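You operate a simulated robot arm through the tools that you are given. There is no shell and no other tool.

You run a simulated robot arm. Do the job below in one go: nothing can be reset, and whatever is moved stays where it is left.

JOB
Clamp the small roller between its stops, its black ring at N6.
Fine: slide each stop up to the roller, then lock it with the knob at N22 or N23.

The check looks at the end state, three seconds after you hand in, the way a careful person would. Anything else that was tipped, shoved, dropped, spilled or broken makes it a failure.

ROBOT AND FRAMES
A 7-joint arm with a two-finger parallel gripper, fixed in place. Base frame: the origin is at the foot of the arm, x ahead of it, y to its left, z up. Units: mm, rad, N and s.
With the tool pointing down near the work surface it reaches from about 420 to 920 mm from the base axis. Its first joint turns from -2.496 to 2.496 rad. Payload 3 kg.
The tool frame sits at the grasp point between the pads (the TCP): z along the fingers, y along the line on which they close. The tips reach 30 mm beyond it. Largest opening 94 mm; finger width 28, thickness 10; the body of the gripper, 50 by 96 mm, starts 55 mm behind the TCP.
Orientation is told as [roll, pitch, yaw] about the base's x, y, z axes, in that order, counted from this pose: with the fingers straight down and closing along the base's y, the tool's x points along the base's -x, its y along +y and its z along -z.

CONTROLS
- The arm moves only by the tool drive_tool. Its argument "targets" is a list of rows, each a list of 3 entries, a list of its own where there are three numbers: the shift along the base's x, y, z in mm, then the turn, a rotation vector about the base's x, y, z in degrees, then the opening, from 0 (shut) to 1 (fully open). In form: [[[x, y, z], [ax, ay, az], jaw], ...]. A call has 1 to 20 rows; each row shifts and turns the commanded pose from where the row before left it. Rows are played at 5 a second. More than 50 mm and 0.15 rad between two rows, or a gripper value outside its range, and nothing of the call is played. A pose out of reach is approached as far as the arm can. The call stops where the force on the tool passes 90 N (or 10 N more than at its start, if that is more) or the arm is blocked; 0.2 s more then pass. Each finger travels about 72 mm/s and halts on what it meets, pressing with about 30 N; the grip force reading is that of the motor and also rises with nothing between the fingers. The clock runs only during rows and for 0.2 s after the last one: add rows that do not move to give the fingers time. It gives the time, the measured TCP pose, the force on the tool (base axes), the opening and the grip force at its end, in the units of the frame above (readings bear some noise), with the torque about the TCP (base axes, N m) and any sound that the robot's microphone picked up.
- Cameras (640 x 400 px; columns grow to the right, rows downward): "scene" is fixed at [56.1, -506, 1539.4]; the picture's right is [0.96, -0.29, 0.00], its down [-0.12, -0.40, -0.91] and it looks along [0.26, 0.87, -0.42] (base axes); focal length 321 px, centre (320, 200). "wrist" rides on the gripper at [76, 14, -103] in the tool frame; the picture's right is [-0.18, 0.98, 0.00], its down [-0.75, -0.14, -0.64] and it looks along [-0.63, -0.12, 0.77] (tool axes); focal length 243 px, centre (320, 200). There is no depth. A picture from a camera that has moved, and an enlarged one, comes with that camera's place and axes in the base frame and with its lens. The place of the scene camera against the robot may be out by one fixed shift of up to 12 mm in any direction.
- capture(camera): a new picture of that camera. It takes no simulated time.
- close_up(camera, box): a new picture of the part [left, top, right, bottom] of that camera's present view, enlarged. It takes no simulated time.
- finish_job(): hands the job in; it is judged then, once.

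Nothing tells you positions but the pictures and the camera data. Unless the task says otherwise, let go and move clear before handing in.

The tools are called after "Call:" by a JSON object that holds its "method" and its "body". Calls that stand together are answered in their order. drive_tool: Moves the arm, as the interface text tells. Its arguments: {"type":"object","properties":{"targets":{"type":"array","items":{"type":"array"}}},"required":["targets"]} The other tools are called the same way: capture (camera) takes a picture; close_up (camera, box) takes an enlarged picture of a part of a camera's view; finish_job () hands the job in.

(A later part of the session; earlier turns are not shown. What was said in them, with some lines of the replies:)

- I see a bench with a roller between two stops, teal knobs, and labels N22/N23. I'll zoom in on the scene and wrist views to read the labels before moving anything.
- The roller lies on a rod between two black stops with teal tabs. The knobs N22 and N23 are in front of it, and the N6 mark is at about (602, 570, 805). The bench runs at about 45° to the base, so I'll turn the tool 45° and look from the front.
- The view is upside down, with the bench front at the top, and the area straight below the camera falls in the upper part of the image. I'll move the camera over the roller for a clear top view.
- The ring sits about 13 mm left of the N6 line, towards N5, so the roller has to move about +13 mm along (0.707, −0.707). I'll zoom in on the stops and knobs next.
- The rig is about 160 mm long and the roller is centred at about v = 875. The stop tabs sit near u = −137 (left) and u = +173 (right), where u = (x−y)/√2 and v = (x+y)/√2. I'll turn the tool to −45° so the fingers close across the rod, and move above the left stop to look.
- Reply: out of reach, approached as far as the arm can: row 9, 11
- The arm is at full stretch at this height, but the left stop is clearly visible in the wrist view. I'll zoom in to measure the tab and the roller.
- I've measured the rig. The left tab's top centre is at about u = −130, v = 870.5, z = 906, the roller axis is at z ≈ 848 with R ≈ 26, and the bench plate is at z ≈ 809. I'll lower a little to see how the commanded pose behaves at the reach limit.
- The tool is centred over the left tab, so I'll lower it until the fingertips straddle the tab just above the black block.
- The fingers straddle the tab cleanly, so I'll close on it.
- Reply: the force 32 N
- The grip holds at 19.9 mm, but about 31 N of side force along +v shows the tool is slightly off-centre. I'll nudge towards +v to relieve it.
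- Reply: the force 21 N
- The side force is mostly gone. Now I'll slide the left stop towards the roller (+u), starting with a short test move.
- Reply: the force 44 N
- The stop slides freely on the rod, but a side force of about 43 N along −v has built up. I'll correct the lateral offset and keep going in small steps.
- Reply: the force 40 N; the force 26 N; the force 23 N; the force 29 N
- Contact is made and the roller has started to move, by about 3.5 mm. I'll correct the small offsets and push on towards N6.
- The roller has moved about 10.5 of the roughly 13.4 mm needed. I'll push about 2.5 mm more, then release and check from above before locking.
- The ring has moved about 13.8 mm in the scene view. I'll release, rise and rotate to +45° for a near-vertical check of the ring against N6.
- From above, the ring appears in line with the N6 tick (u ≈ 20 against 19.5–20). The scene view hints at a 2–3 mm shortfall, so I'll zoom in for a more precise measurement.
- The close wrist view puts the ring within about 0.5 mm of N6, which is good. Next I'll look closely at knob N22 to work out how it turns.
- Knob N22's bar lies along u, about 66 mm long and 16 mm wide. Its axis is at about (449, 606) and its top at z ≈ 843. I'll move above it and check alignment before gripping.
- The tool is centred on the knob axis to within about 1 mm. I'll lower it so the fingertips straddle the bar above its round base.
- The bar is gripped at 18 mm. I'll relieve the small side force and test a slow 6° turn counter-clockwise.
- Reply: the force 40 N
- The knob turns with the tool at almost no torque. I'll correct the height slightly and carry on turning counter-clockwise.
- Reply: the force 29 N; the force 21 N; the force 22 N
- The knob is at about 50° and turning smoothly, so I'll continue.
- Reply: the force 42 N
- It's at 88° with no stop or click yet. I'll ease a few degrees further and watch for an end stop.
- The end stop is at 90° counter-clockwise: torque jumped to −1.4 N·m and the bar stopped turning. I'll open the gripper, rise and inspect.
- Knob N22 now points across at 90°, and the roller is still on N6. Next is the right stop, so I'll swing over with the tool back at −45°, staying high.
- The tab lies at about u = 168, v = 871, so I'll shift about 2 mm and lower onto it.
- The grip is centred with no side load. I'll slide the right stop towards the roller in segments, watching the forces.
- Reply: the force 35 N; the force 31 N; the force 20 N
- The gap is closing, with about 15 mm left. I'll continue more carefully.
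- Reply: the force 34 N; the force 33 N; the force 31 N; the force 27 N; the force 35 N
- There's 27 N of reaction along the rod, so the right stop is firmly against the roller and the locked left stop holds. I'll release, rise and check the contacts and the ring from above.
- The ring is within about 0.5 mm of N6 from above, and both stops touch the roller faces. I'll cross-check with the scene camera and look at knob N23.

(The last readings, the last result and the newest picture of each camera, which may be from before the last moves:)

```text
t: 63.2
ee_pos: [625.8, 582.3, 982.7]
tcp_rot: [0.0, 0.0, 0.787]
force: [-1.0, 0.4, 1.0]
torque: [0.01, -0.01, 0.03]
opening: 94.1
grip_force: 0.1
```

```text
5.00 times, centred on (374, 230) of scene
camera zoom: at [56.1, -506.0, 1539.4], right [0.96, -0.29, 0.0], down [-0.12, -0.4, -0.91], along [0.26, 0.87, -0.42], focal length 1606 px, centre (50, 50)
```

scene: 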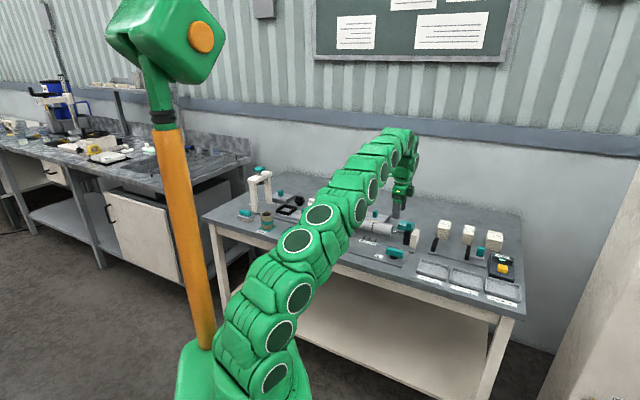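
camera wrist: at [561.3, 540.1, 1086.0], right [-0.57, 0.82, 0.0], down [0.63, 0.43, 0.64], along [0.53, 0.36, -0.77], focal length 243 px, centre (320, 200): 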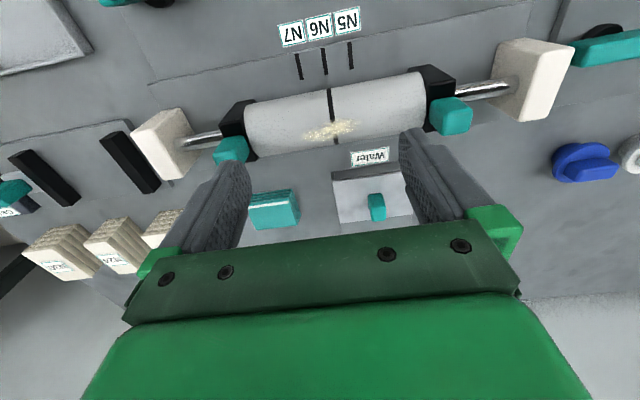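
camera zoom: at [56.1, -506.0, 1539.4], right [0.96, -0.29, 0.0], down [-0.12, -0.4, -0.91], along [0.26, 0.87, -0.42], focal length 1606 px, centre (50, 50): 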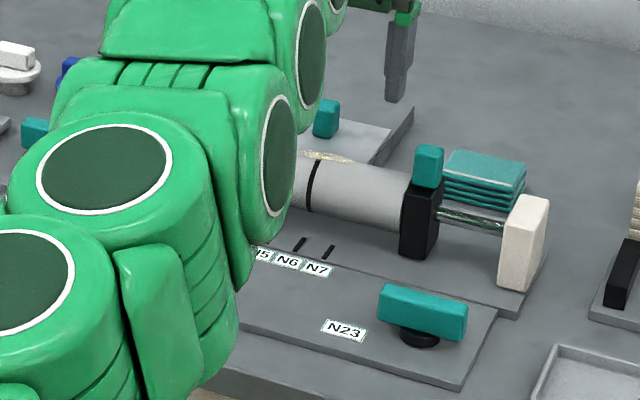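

Both cameras agree the ring is on N6 to within about 1 mm. Now I'll move to knob N23 at about u = 149, v = 745 with the tool at −45°.

Call:
{"method": "drive_tool", "body": {"targets": [[[0.6, -13.4, -2], [0, 0, -7.5], 0.8], [[0.6, -13.4, -2], [0, 0, -7.5], 0.8], [[0.6, -13.4, -2], [0, 0, -7.5], 0.8], [[0.6, -13.4, -2], [0, 0, -7.5], 0.8], [[0.6, -13.4, -2], [0, 0, -7.5], 0.8], [[0.6, -13.4, -2], [0, 0, -7.5], 0.8], [[0.6, -13.4, -2], [0, 0, -7.5], 0.8], [[0.6, -13.4, -2], [0, 0, -7.5], 0.8], [[0.6, -13.4, -2], [0, 0, -7.5], 0.8], [[0.6, -13.4, -2], [0, 0, -7.5], 0.8], [[0.6, -13.4, -2], [0, 0, -7.5], 0.8], [[0.6, -13.4, -2], [0, 0, -7.5], 0.6], [[0, 0, 0], [0, 0, 0], 0.6]]}}

Call:
{"method": "capture", "body": {"camera": "wrist"}}

Call:
{"method": "close_up", "body": {"camera": "wrist", "box": [240, 30, 400, 190]}}

Call:
{"method": "capture", "body": {"camera": "scene"}}

```text
t: 66.0
ee_pos: [632.2, 421.7, 958.4]
tcp_rot: [0.002, 0.0, -0.788]
force: [-0.9, 0.4, -0.4]
torque: [-0.03, -0.02, 0.02]
opening: 56.3
grip_force: 0.1
```

```text
taken
camera wrist: at [588.2, 486.7, 1062.0], right [0.83, 0.56, 0.0], down [0.43, -0.63, 0.64], along [0.36, -0.53, -0.77], focal length 243 px, centre (320, 200)
```

wrist: 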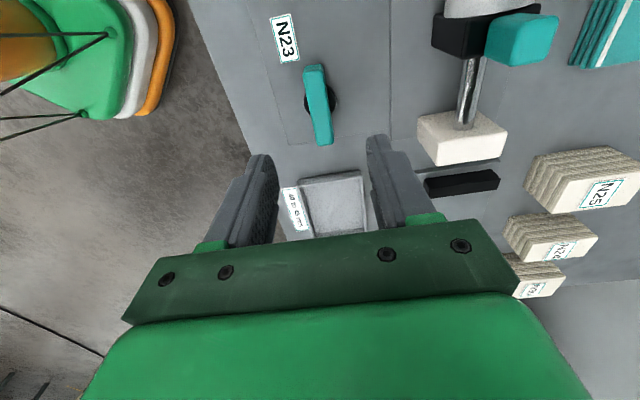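

```text
2.50 times, centred on (320, 110) of wrist
camera zoom: at [588.2, 486.7, 1062.0], right [0.83, 0.56, 0.0], down [0.43, -0.63, 0.64], along [0.36, -0.53, -0.77], focal length 606 px, centre (320, 425)
```

zoom: 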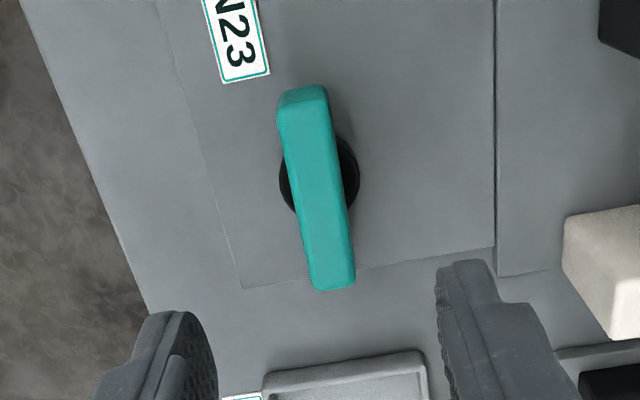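

```text
taken
```

scene: 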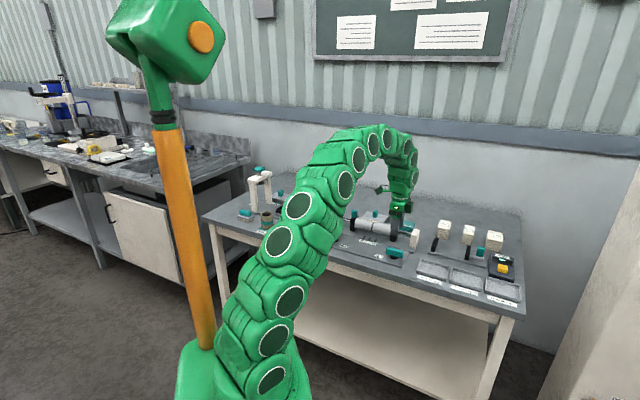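

N23 looks the same as N22, so I'll lower onto it, centred at u ≈ 148.3, v ≈ 745.6.

Call:
{"method": "drive_tool", "body": {"targets": [[[0, -0.7, -25], [0, 0, 0], 0.5], [[0, 0, -25], [0, 0, 0], 0.5], [[0, 0, -20], [0, 0, 0], 0.5], [[0, 0, -16], [0, 0, 0], 0.5], [[0, 0, -16], [0, 0, 0], 0.5], [[0, 0, 0], [0, 0, 0], 0.5]]}}

Call:
{"method": "close_up", "body": {"camera": "wrist", "box": [200, 60, 440, 240]}}

Call:
{"method": "close_up", "body": {"camera": "scene", "box": [350, 200, 446, 260]}}

```text
t: 67.4
ee_pos: [631.5, 421.0, 855.5]
tcp_rot: [0.0, -0.001, -0.785]
force: [0.2, 0.7, 1.1]
torque: [0.0, -0.01, -0.01]
opening: 47.1
grip_force: 0.1
```

```text
2.22 times, centred on (320, 150) of wrist
camera zoom: at [587.8, 485.5, 959.8], right [0.83, 0.56, 0.0], down [0.43, -0.63, 0.64], along [0.36, -0.53, -0.77], focal length 539 px, centre (320, 311)
```

zoom: 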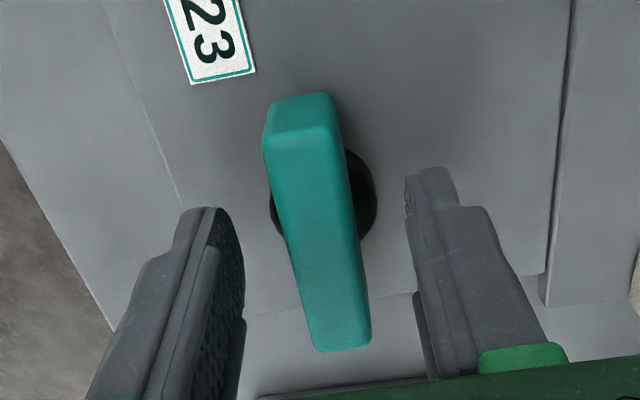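

```text
6.67 times, centred on (398, 230) of scene
camera zoom: at [56.1, -506.0, 1539.4], right [0.96, -0.29, 0.0], down [-0.12, -0.4, -0.91], along [0.26, 0.87, -0.42], focal length 2141 px, centre (-200, 0)
```

zoom: 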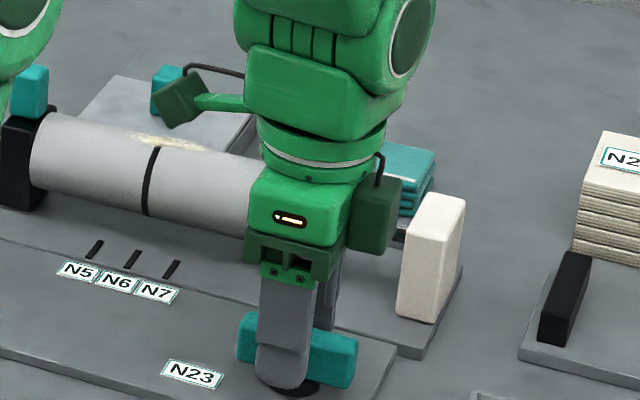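

Call:
{"method": "drive_tool", "body": {"targets": [[[0, 0, 0], [0, 0, 0], 0], [[0, 0, 0], [0, 0, 0], 0], [[0, 0, 0], [0, 0, 0], 0], [[0, 0, 0], [0, 0, 0], 0]]}}

```text
t: 68.4
ee_pos: [632.4, 421.5, 857.2]
tcp_rot: [0.001, 0.001, -0.785]
force: [17.4, 13.3, -8.6]
torque: [0.27, -0.29, -0.01]
opening: 17.9
grip_force: 45.8
```

Call:
{"method": "drive_tool", "body": {"targets": [[[0.4, 0.4, -0.2], [0, 0, 0], 0], [[0, 0, 0], [0, 0, 3], 0], [[0, 0, 0], [0, 0, 3], 0], [[0, 0, 0], [0, 0, 0], 0]]}}

Call:
{"method": "close_up", "body": {"camera": "wrist", "box": [200, 60, 440, 240]}}

```text
t: 69.4
ee_pos: [632.6, 421.4, 856.1]
tcp_rot: [-0.003, 0.0, -0.682]
force: [6.7, -3.0, -8.2]
torque: [-0.22, -0.62, 0.05]
opening: 17.5
grip_force: 44.8
```

```text
2.22 times, centred on (320, 150) of wrist
camera zoom: at [581.9, 481.2, 960.0], right [0.76, 0.65, 0.0], down [0.5, -0.58, 0.64], along [0.42, -0.49, -0.77], focal length 539 px, centre (320, 311)
```

zoom: 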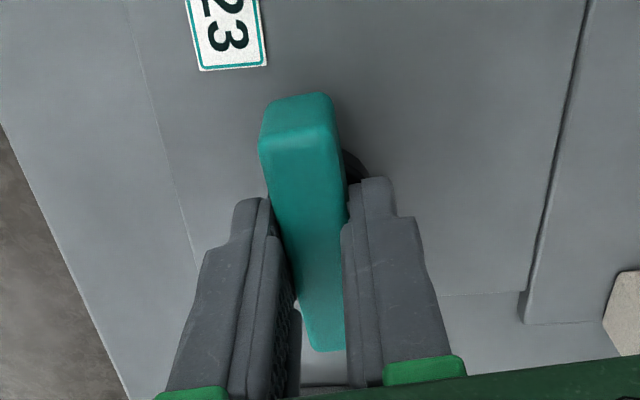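

N23 turns counter-clockwise too, with negligible torque, so I'll keep going and correct the forces as needed.

Call:
{"method": "drive_tool", "body": {"targets": [[[0.1, 0, -0.2], [0, 0, 4], 0], [[0, 0, 0], [0, 0, 4], 0], [[0, 0, 0], [0, 0, 4], 0], [[0, 0, 0], [0, 0, 0], 0]]}}

Call:
{"method": "drive_tool", "body": {"targets": [[[0, 0, 0], [0, 0, 4], 0], [[0, 0, 0], [0, 0, 4], 0], [[0, 0, 0], [0, 0, 4], 0], [[0, 0, 0], [0, 0, 0], 0]]}}

```text
t: 70.4
ee_pos: [631.7, 421.0, 855.3]
tcp_rot: [-0.002, 0.0, -0.472]
force: [-26.2, -30.4, 18.9]
torque: [-0.63, 0.4, 0.02]
opening: 18.1
grip_force: 45.3
```

```text
t: 71.4
ee_pos: [631.3, 421.4, 856.9]
tcp_rot: [-0.002, 0.0, -0.261]
force: [-32.2, -37.3, 20.2]
torque: [-0.61, 1.12, -0.05]
opening: 17.5
grip_force: 45.0
```

Call:
{"method": "drive_tool", "body": {"targets": [[[-0.8, -0.9, 0.5], [0, 0, 0], 0], [[0, 0, 0], [0, 0, 4], 0], [[0, 0, 0], [0, 0, 4], 0], [[0, 0, 0], [0, 0, 4], 0], [[0, 0, 0], [0, 0, 0], 0]]}}

```text
t: 72.6
ee_pos: [632.4, 420.6, 855.6]
tcp_rot: [-0.001, -0.002, -0.052]
force: [5.3, -18.0, -15.0]
torque: [-0.3, 0.01, 0.01]
opening: 18.1
grip_force: 45.1
```

Call:
{"method": "drive_tool", "body": {"targets": [[[0.1, -0.4, -0.3], [0, 0, 0], 0], [[0, 0, 0], [0, 0, 4], 0], [[0, 0, 0], [0, 0, 4], 0], [[0, 0, 0], [0, 0, 4], 0], [[0, 0, 0], [0, 0, 4], 0], [[0, 0, 0], [0, 0, 0], 0]]}}

```text
t: 74.0
ee_pos: [632.3, 420.6, 855.3]
tcp_rot: [0.002, -0.001, 0.225]
force: [3.3, -13.2, -1.9]
torque: [-0.26, -0.31, 0.0]
opening: 17.8
grip_force: 45.2
```

Call:
{"method": "drive_tool", "body": {"targets": [[[0.1, -0.3, 0], [0, 0, 0], 0], [[0, 0, 0], [0, 0, 4], 0], [[0, 0, 0], [0, 0, 4], 0], [[0, 0, 0], [0, 0, 4], 0], [[0, 0, 0], [0, 0, 4], 0], [[0, 0, 0], [0, 0, 0], 0]]}}

```text
t: 75.4
ee_pos: [632.7, 420.1, 856.4]
tcp_rot: [0.0, 0.001, 0.508]
force: [-7.0, 6.1, 7.6]
torque: [0.12, 0.05, 0.05]
opening: 17.9
grip_force: 44.9
```

Call:
{"method": "drive_tool", "body": {"targets": [[[0, 0, 0], [0, 0, 4], 0], [[0, 0, 0], [0, 0, 4], 0], [[0, 0, 0], [0, 0, 4], 0], [[0, 0, 0], [0, 0, 2], 0], [[0, 0, 0], [0, 0, 0], 0]]}}

Call:
{"method": "drive_tool", "body": {"targets": [[[0, 0, 0], [0, 0, 2], 0], [[0, 0, 0], [0, 0, 2], 0], [[0, 0, 0], [0, 0, 2], 0], [[0, 0, 0], [0, 0, 0], 0]]}}

Call:
{"method": "close_up", "body": {"camera": "wrist", "box": [200, 60, 440, 240]}}

```text
t: 76.6
ee_pos: [631.4, 419.8, 856.5]
tcp_rot: [0.0, 0.0, 0.75]
force: [-2.4, 0.0, 13.7]
torque: [0.27, -0.24, 0.04]
opening: 17.7
grip_force: 45.0
```

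```text
t: 77.6
ee_pos: [633.0, 420.4, 857.3]
tcp_rot: [0.0, -0.001, 0.855]
force: [-1.8, -4.8, 18.6]
torque: [-0.19, 0.21, -1.31]
opening: 19.5
grip_force: 45.0
```

```text
2.22 times, centred on (320, 150) of wrist
camera zoom: at [571.5, 372.6, 959.8], right [-0.62, 0.78, 0.0], down [0.6, 0.48, 0.64], along [0.5, 0.4, -0.77], focal length 539 px, centre (320, 311)
```

zoom: 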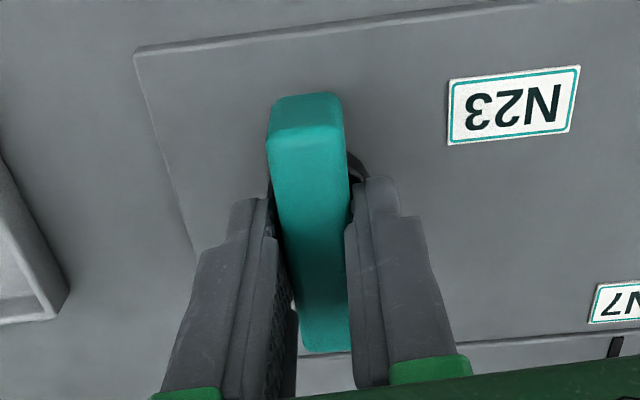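

The same end stop was reached at 90°, with torque at −1.3 N·m. I'll release, rise straight up and inspect everything.

Call:
{"method": "drive_tool", "body": {"targets": [[[0, 0, 0], [0, 0, 0], 0.6], [[0, 0, 0], [0, 0, 0], 0.6], [[0, 0, 0], [0, 0, 0], 0.6], [[0, 0, 20], [0, 0, 0], 0.6], [[0, 0, 30], [0, 0, -4], 0.6], [[0, 0, 40], [0, 0, 0], 0.6], [[0, 0, 40], [0, 0, 0], 0.6], [[0, 0, 0], [0, 0, 0], 0.6]]}}

Call:
{"method": "capture", "body": {"camera": "wrist"}}

Call:
{"method": "capture", "body": {"camera": "scene"}}

Call:
{"method": "close_up", "body": {"camera": "scene", "box": [310, 190, 438, 270]}}

```text
t: 79.4
ee_pos: [634.8, 421.9, 986.5]
tcp_rot: [0.0, 0.001, 0.786]
force: [-0.6, -0.5, -0.5]
torque: [0.0, 0.01, -0.01]
opening: 56.6
grip_force: 0.0
```

```text
taken
camera wrist: at [570.5, 377.5, 1090.1], right [-0.56, 0.83, 0.0], down [0.63, 0.43, 0.64], along [0.53, 0.36, -0.77], focal length 243 px, centre (320, 200)
```

wrist: 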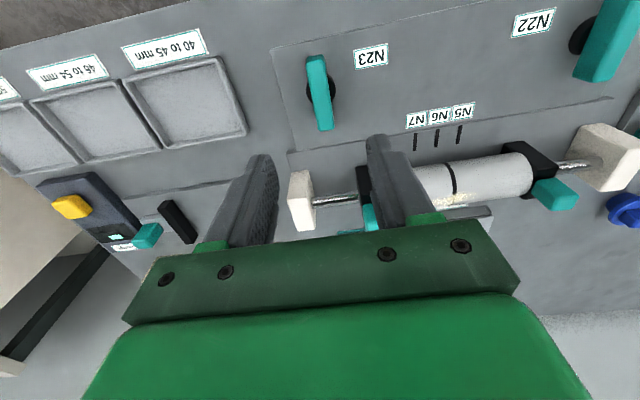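

```text
taken
```

scene: 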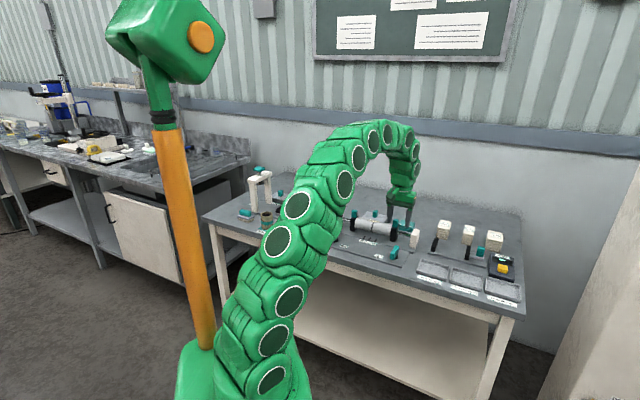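

```text
5.00 times, centred on (374, 230) of scene
camera zoom: at [56.1, -506.0, 1539.4], right [0.96, -0.29, 0.0], down [-0.12, -0.4, -0.91], along [0.26, 0.87, -0.42], focal length 1606 px, centre (50, 50)
```

zoom: 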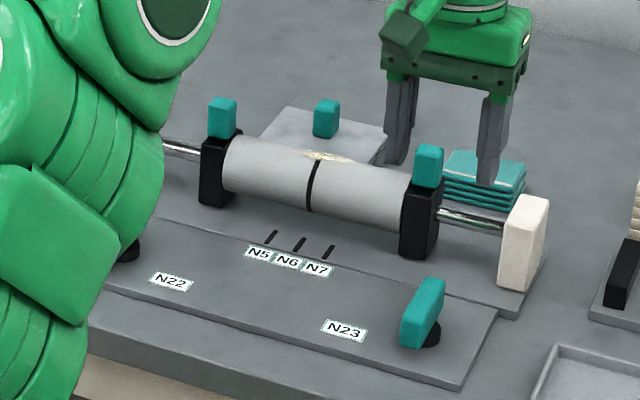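

Both knobs are turned. I'll make one last overhead check of the ring and the stop contacts.

Call:
{"method": "drive_tool", "body": {"targets": [[[-2.3, 32, 0], [0, 0, 0], 0.8], [[-2.3, 32, 0], [0, 0, 0], 0.8], [[-2.3, 32, 0], [0, 0, 0], 0.8], [[-2.3, 32, 0], [0, 0, 0], 0.8], [[0, 33, 0], [0, 0, 0], 1], [[0, 0, 0], [0, 0, 0], 1]]}}

Call:
{"method": "capture", "body": {"camera": "wrist"}}

Call:
{"method": "close_up", "body": {"camera": "wrist", "box": [290, 40, 370, 90]}}

Call:
{"method": "close_up", "body": {"camera": "wrist", "box": [200, 60, 500, 180]}}

```text
t: 80.8
ee_pos: [622.1, 580.1, 989.1]
tcp_rot: [-0.002, 0.003, 0.784]
force: [-0.3, 0.1, -0.3]
torque: [-0.03, 0.06, -0.02]
opening: 94.1
grip_force: 0.1
```

```text
taken
camera wrist: at [558.6, 537.2, 1092.8], right [-0.56, 0.83, 0.0], down [0.63, 0.43, 0.64], along [0.53, 0.36, -0.77], focal length 243 px, centre (320, 200)
```

wrist: 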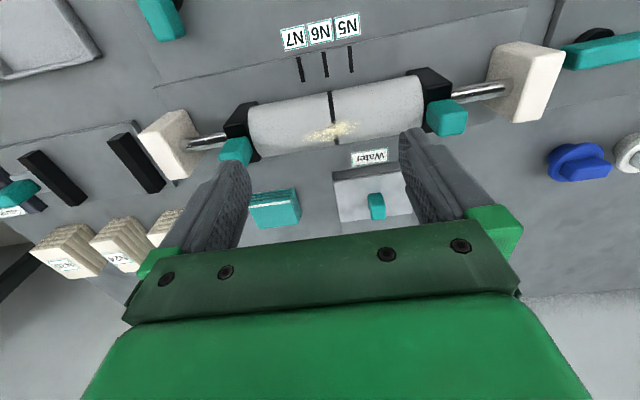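

```text
8.00 times, centred on (330, 65) of wrist
camera zoom: at [558.6, 537.2, 1092.8], right [-0.56, 0.83, 0.0], down [0.63, 0.43, 0.64], along [0.53, 0.36, -0.77], focal length 1941 px, centre (240, 1280)
```

zoom: 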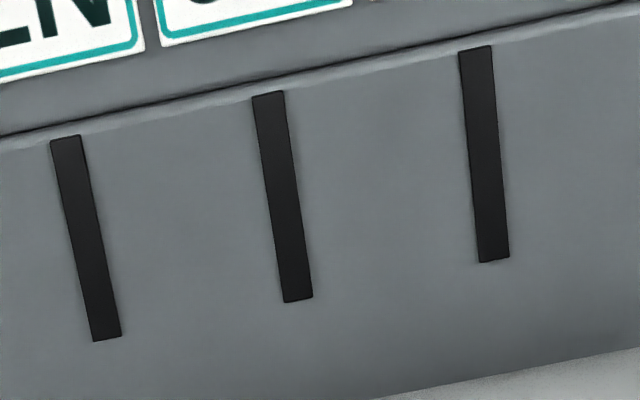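

```text
2.13 times, centred on (350, 120) of wrist
camera zoom: at [558.6, 537.2, 1092.8], right [-0.56, 0.83, 0.0], down [0.63, 0.43, 0.64], along [0.53, 0.36, -0.77], focal length 518 px, centre (256, 371)
```

zoom: 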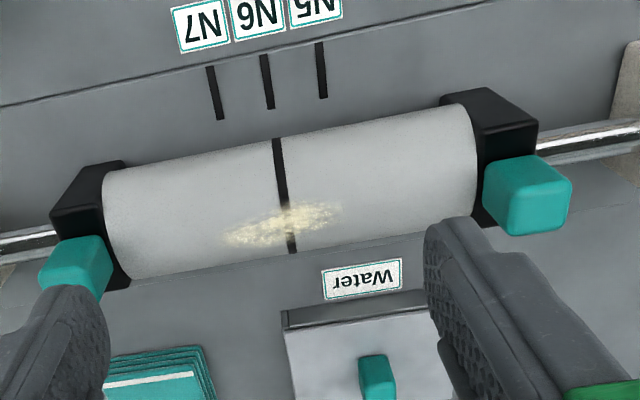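

Call:
{"method": "close_up", "body": {"camera": "wrist", "box": [300, 70, 380, 150]}}

Call:
{"method": "close_up", "body": {"camera": "wrist", "box": [210, 80, 290, 170]}}

Call:
{"method": "close_up", "body": {"camera": "wrist", "box": [390, 50, 490, 150]}}

Call:
{"method": "close_up", "body": {"camera": "wrist", "box": [100, 0, 260, 100]}}

```text
5.00 times, centred on (340, 110) of wrist
camera zoom: at [558.6, 537.2, 1092.8], right [-0.56, 0.83, 0.0], down [0.63, 0.43, 0.64], along [0.53, 0.36, -0.77], focal length 1213 px, centre (220, 650)
```

zoom: 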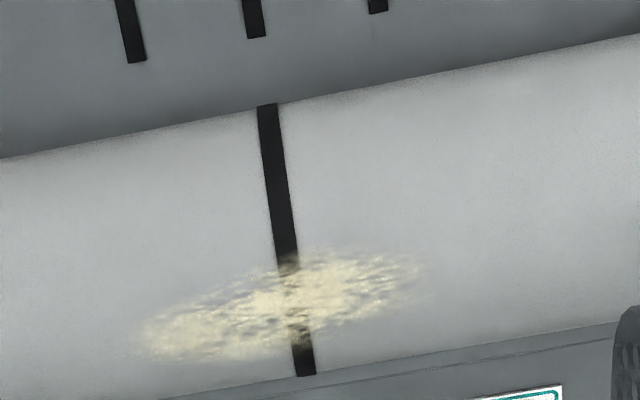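

```text
4.44 times, centred on (250, 125) of wrist
camera zoom: at [558.6, 537.2, 1092.8], right [-0.56, 0.83, 0.0], down [0.63, 0.43, 0.64], along [0.53, 0.36, -0.77], focal length 1078 px, centre (631, 533)
```

zoom: 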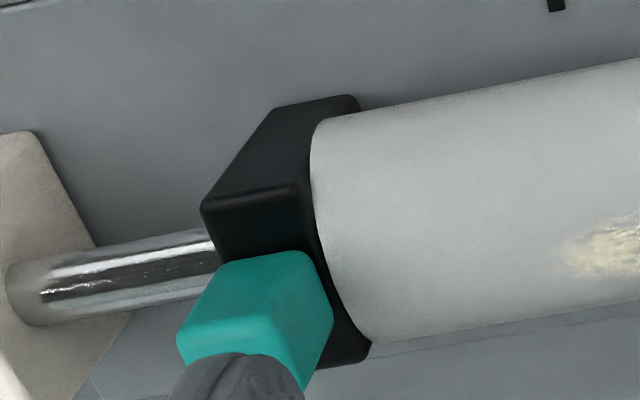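

```text
4.00 times, centred on (440, 100) of wrist
camera zoom: at [558.6, 537.2, 1092.8], right [-0.56, 0.83, 0.0], down [0.63, 0.43, 0.64], along [0.53, 0.36, -0.77], focal length 970 px, centre (-160, 600)
```

zoom: 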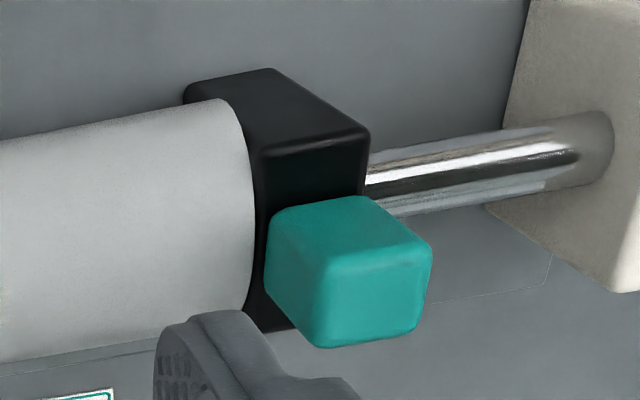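

```text
4.00 times, centred on (180, 50) of wrist
camera zoom: at [558.6, 537.2, 1092.8], right [-0.56, 0.83, 0.0], down [0.63, 0.43, 0.64], along [0.53, 0.36, -0.77], focal length 970 px, centre (880, 800)
```

zoom: 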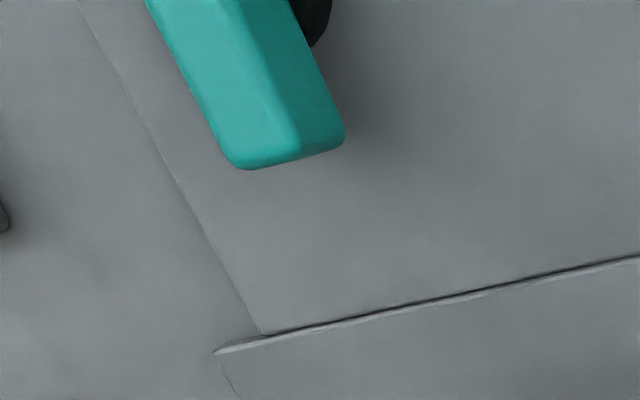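

The ring is about 0.4 mm from the N6 line and both stops sit flush against the roller. I'll retreat clear and take a last look at the whole bench.

Call:
{"method": "drive_tool", "body": {"targets": [[[-10, -10, 25], [0, 0, 0], 1], [[-26, -24, 20], [0, 0, 0], 1], [[-26, -24, 15], [0, 0, 0], 1], [[-26, -24, 15], [0, 0, 0], 1], [[-26, -24, 15], [0, 0, 0], 1], [[-26, -24, 10], [0, 0, 0], 1], [[-26, -24, 10], [0, 0, 0], 1], [[0, 0, 0], [0, 0, 0], 1]]}}

Call:
{"method": "capture", "body": {"camera": "wrist"}}

Call:
{"method": "capture", "body": {"camera": "scene"}}

Call:
{"method": "close_up", "body": {"camera": "scene", "box": [310, 190, 438, 270]}}

Call:
{"method": "close_up", "body": {"camera": "wrist", "box": [200, 80, 520, 240]}}

```text
t: 82.6
ee_pos: [454.0, 429.1, 1096.4]
tcp_rot: [0.0, 0.0, 0.785]
force: [0.7, 1.3, 0.5]
torque: [0.02, 0.01, 0.02]
opening: 93.9
grip_force: 0.0
```

```text
taken
camera wrist: at [390.4, 385.9, 1199.3], right [-0.56, 0.83, 0.0], down [0.63, 0.43, 0.64], along [0.53, 0.36, -0.77], focal length 243 px, centre (320, 200)
```

wrist: 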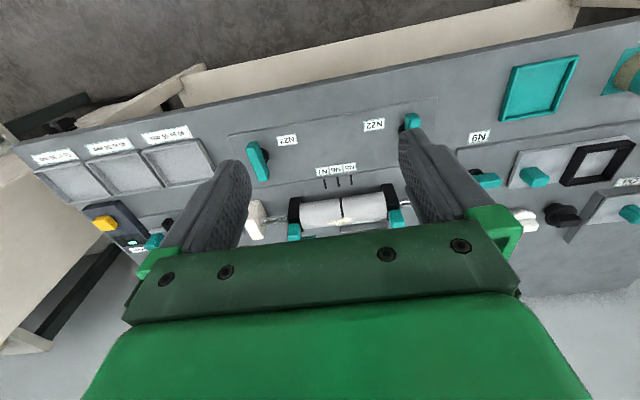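

```text
taken
```

scene: 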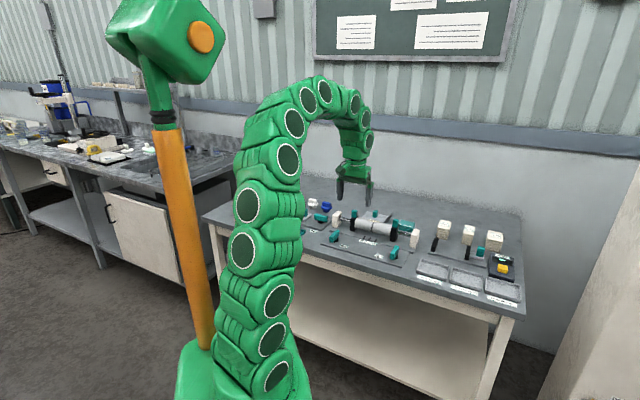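

```text
5.00 times, centred on (374, 230) of scene
camera zoom: at [56.1, -506.0, 1539.4], right [0.96, -0.29, 0.0], down [-0.12, -0.4, -0.91], along [0.26, 0.87, -0.42], focal length 1606 px, centre (50, 50)
```

zoom: 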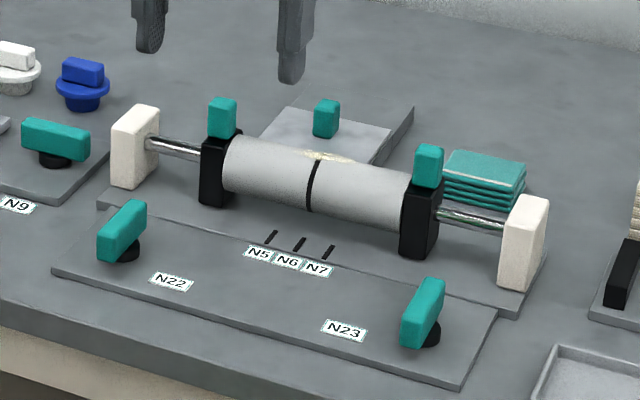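

```text
2.00 times, centred on (360, 160) of wrist
camera zoom: at [390.4, 385.9, 1199.3], right [-0.56, 0.83, 0.0], down [0.63, 0.43, 0.64], along [0.53, 0.36, -0.77], focal length 485 px, centre (240, 280)
```

zoom: 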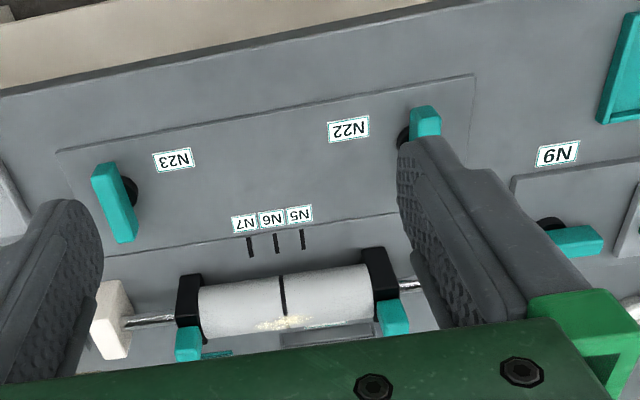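

The roller is clamped between its two stops with the ring on N6. Knobs N22 and N23 are both turned to their 90° end stops, the arm is clear, and nothing else looks disturbed. I'm handing in.

Call:
{"method": "finish_job", "body": {}}

```text
The job is handed in.
```

The small roller is clamped between its stops with its black ring at N6, and I've handed the job in. From the overhead view the ring sits about 0.4 mm from the N6 line, and both stops are against the roller's end faces.

- **Roller position:** the ring started about 13 mm to the N5 side. I pushed the roller over with the left stop. It shifted back about 1 mm when the right stop came up against it.
- **Locks:** I turned N22 for the left stop and N23 for the right stop. Each went a quarter turn counter-clockwise until it hit a firm stop. The left stop held against 27 N when I pressed the right one in. I didn't push-test the right stop after locking it.
- **Surroundings:** the gripper is open and clear of the bench, and in the final pictures nothing else looks moved. The pale smudge on the roller was there at the start and I left it alone.
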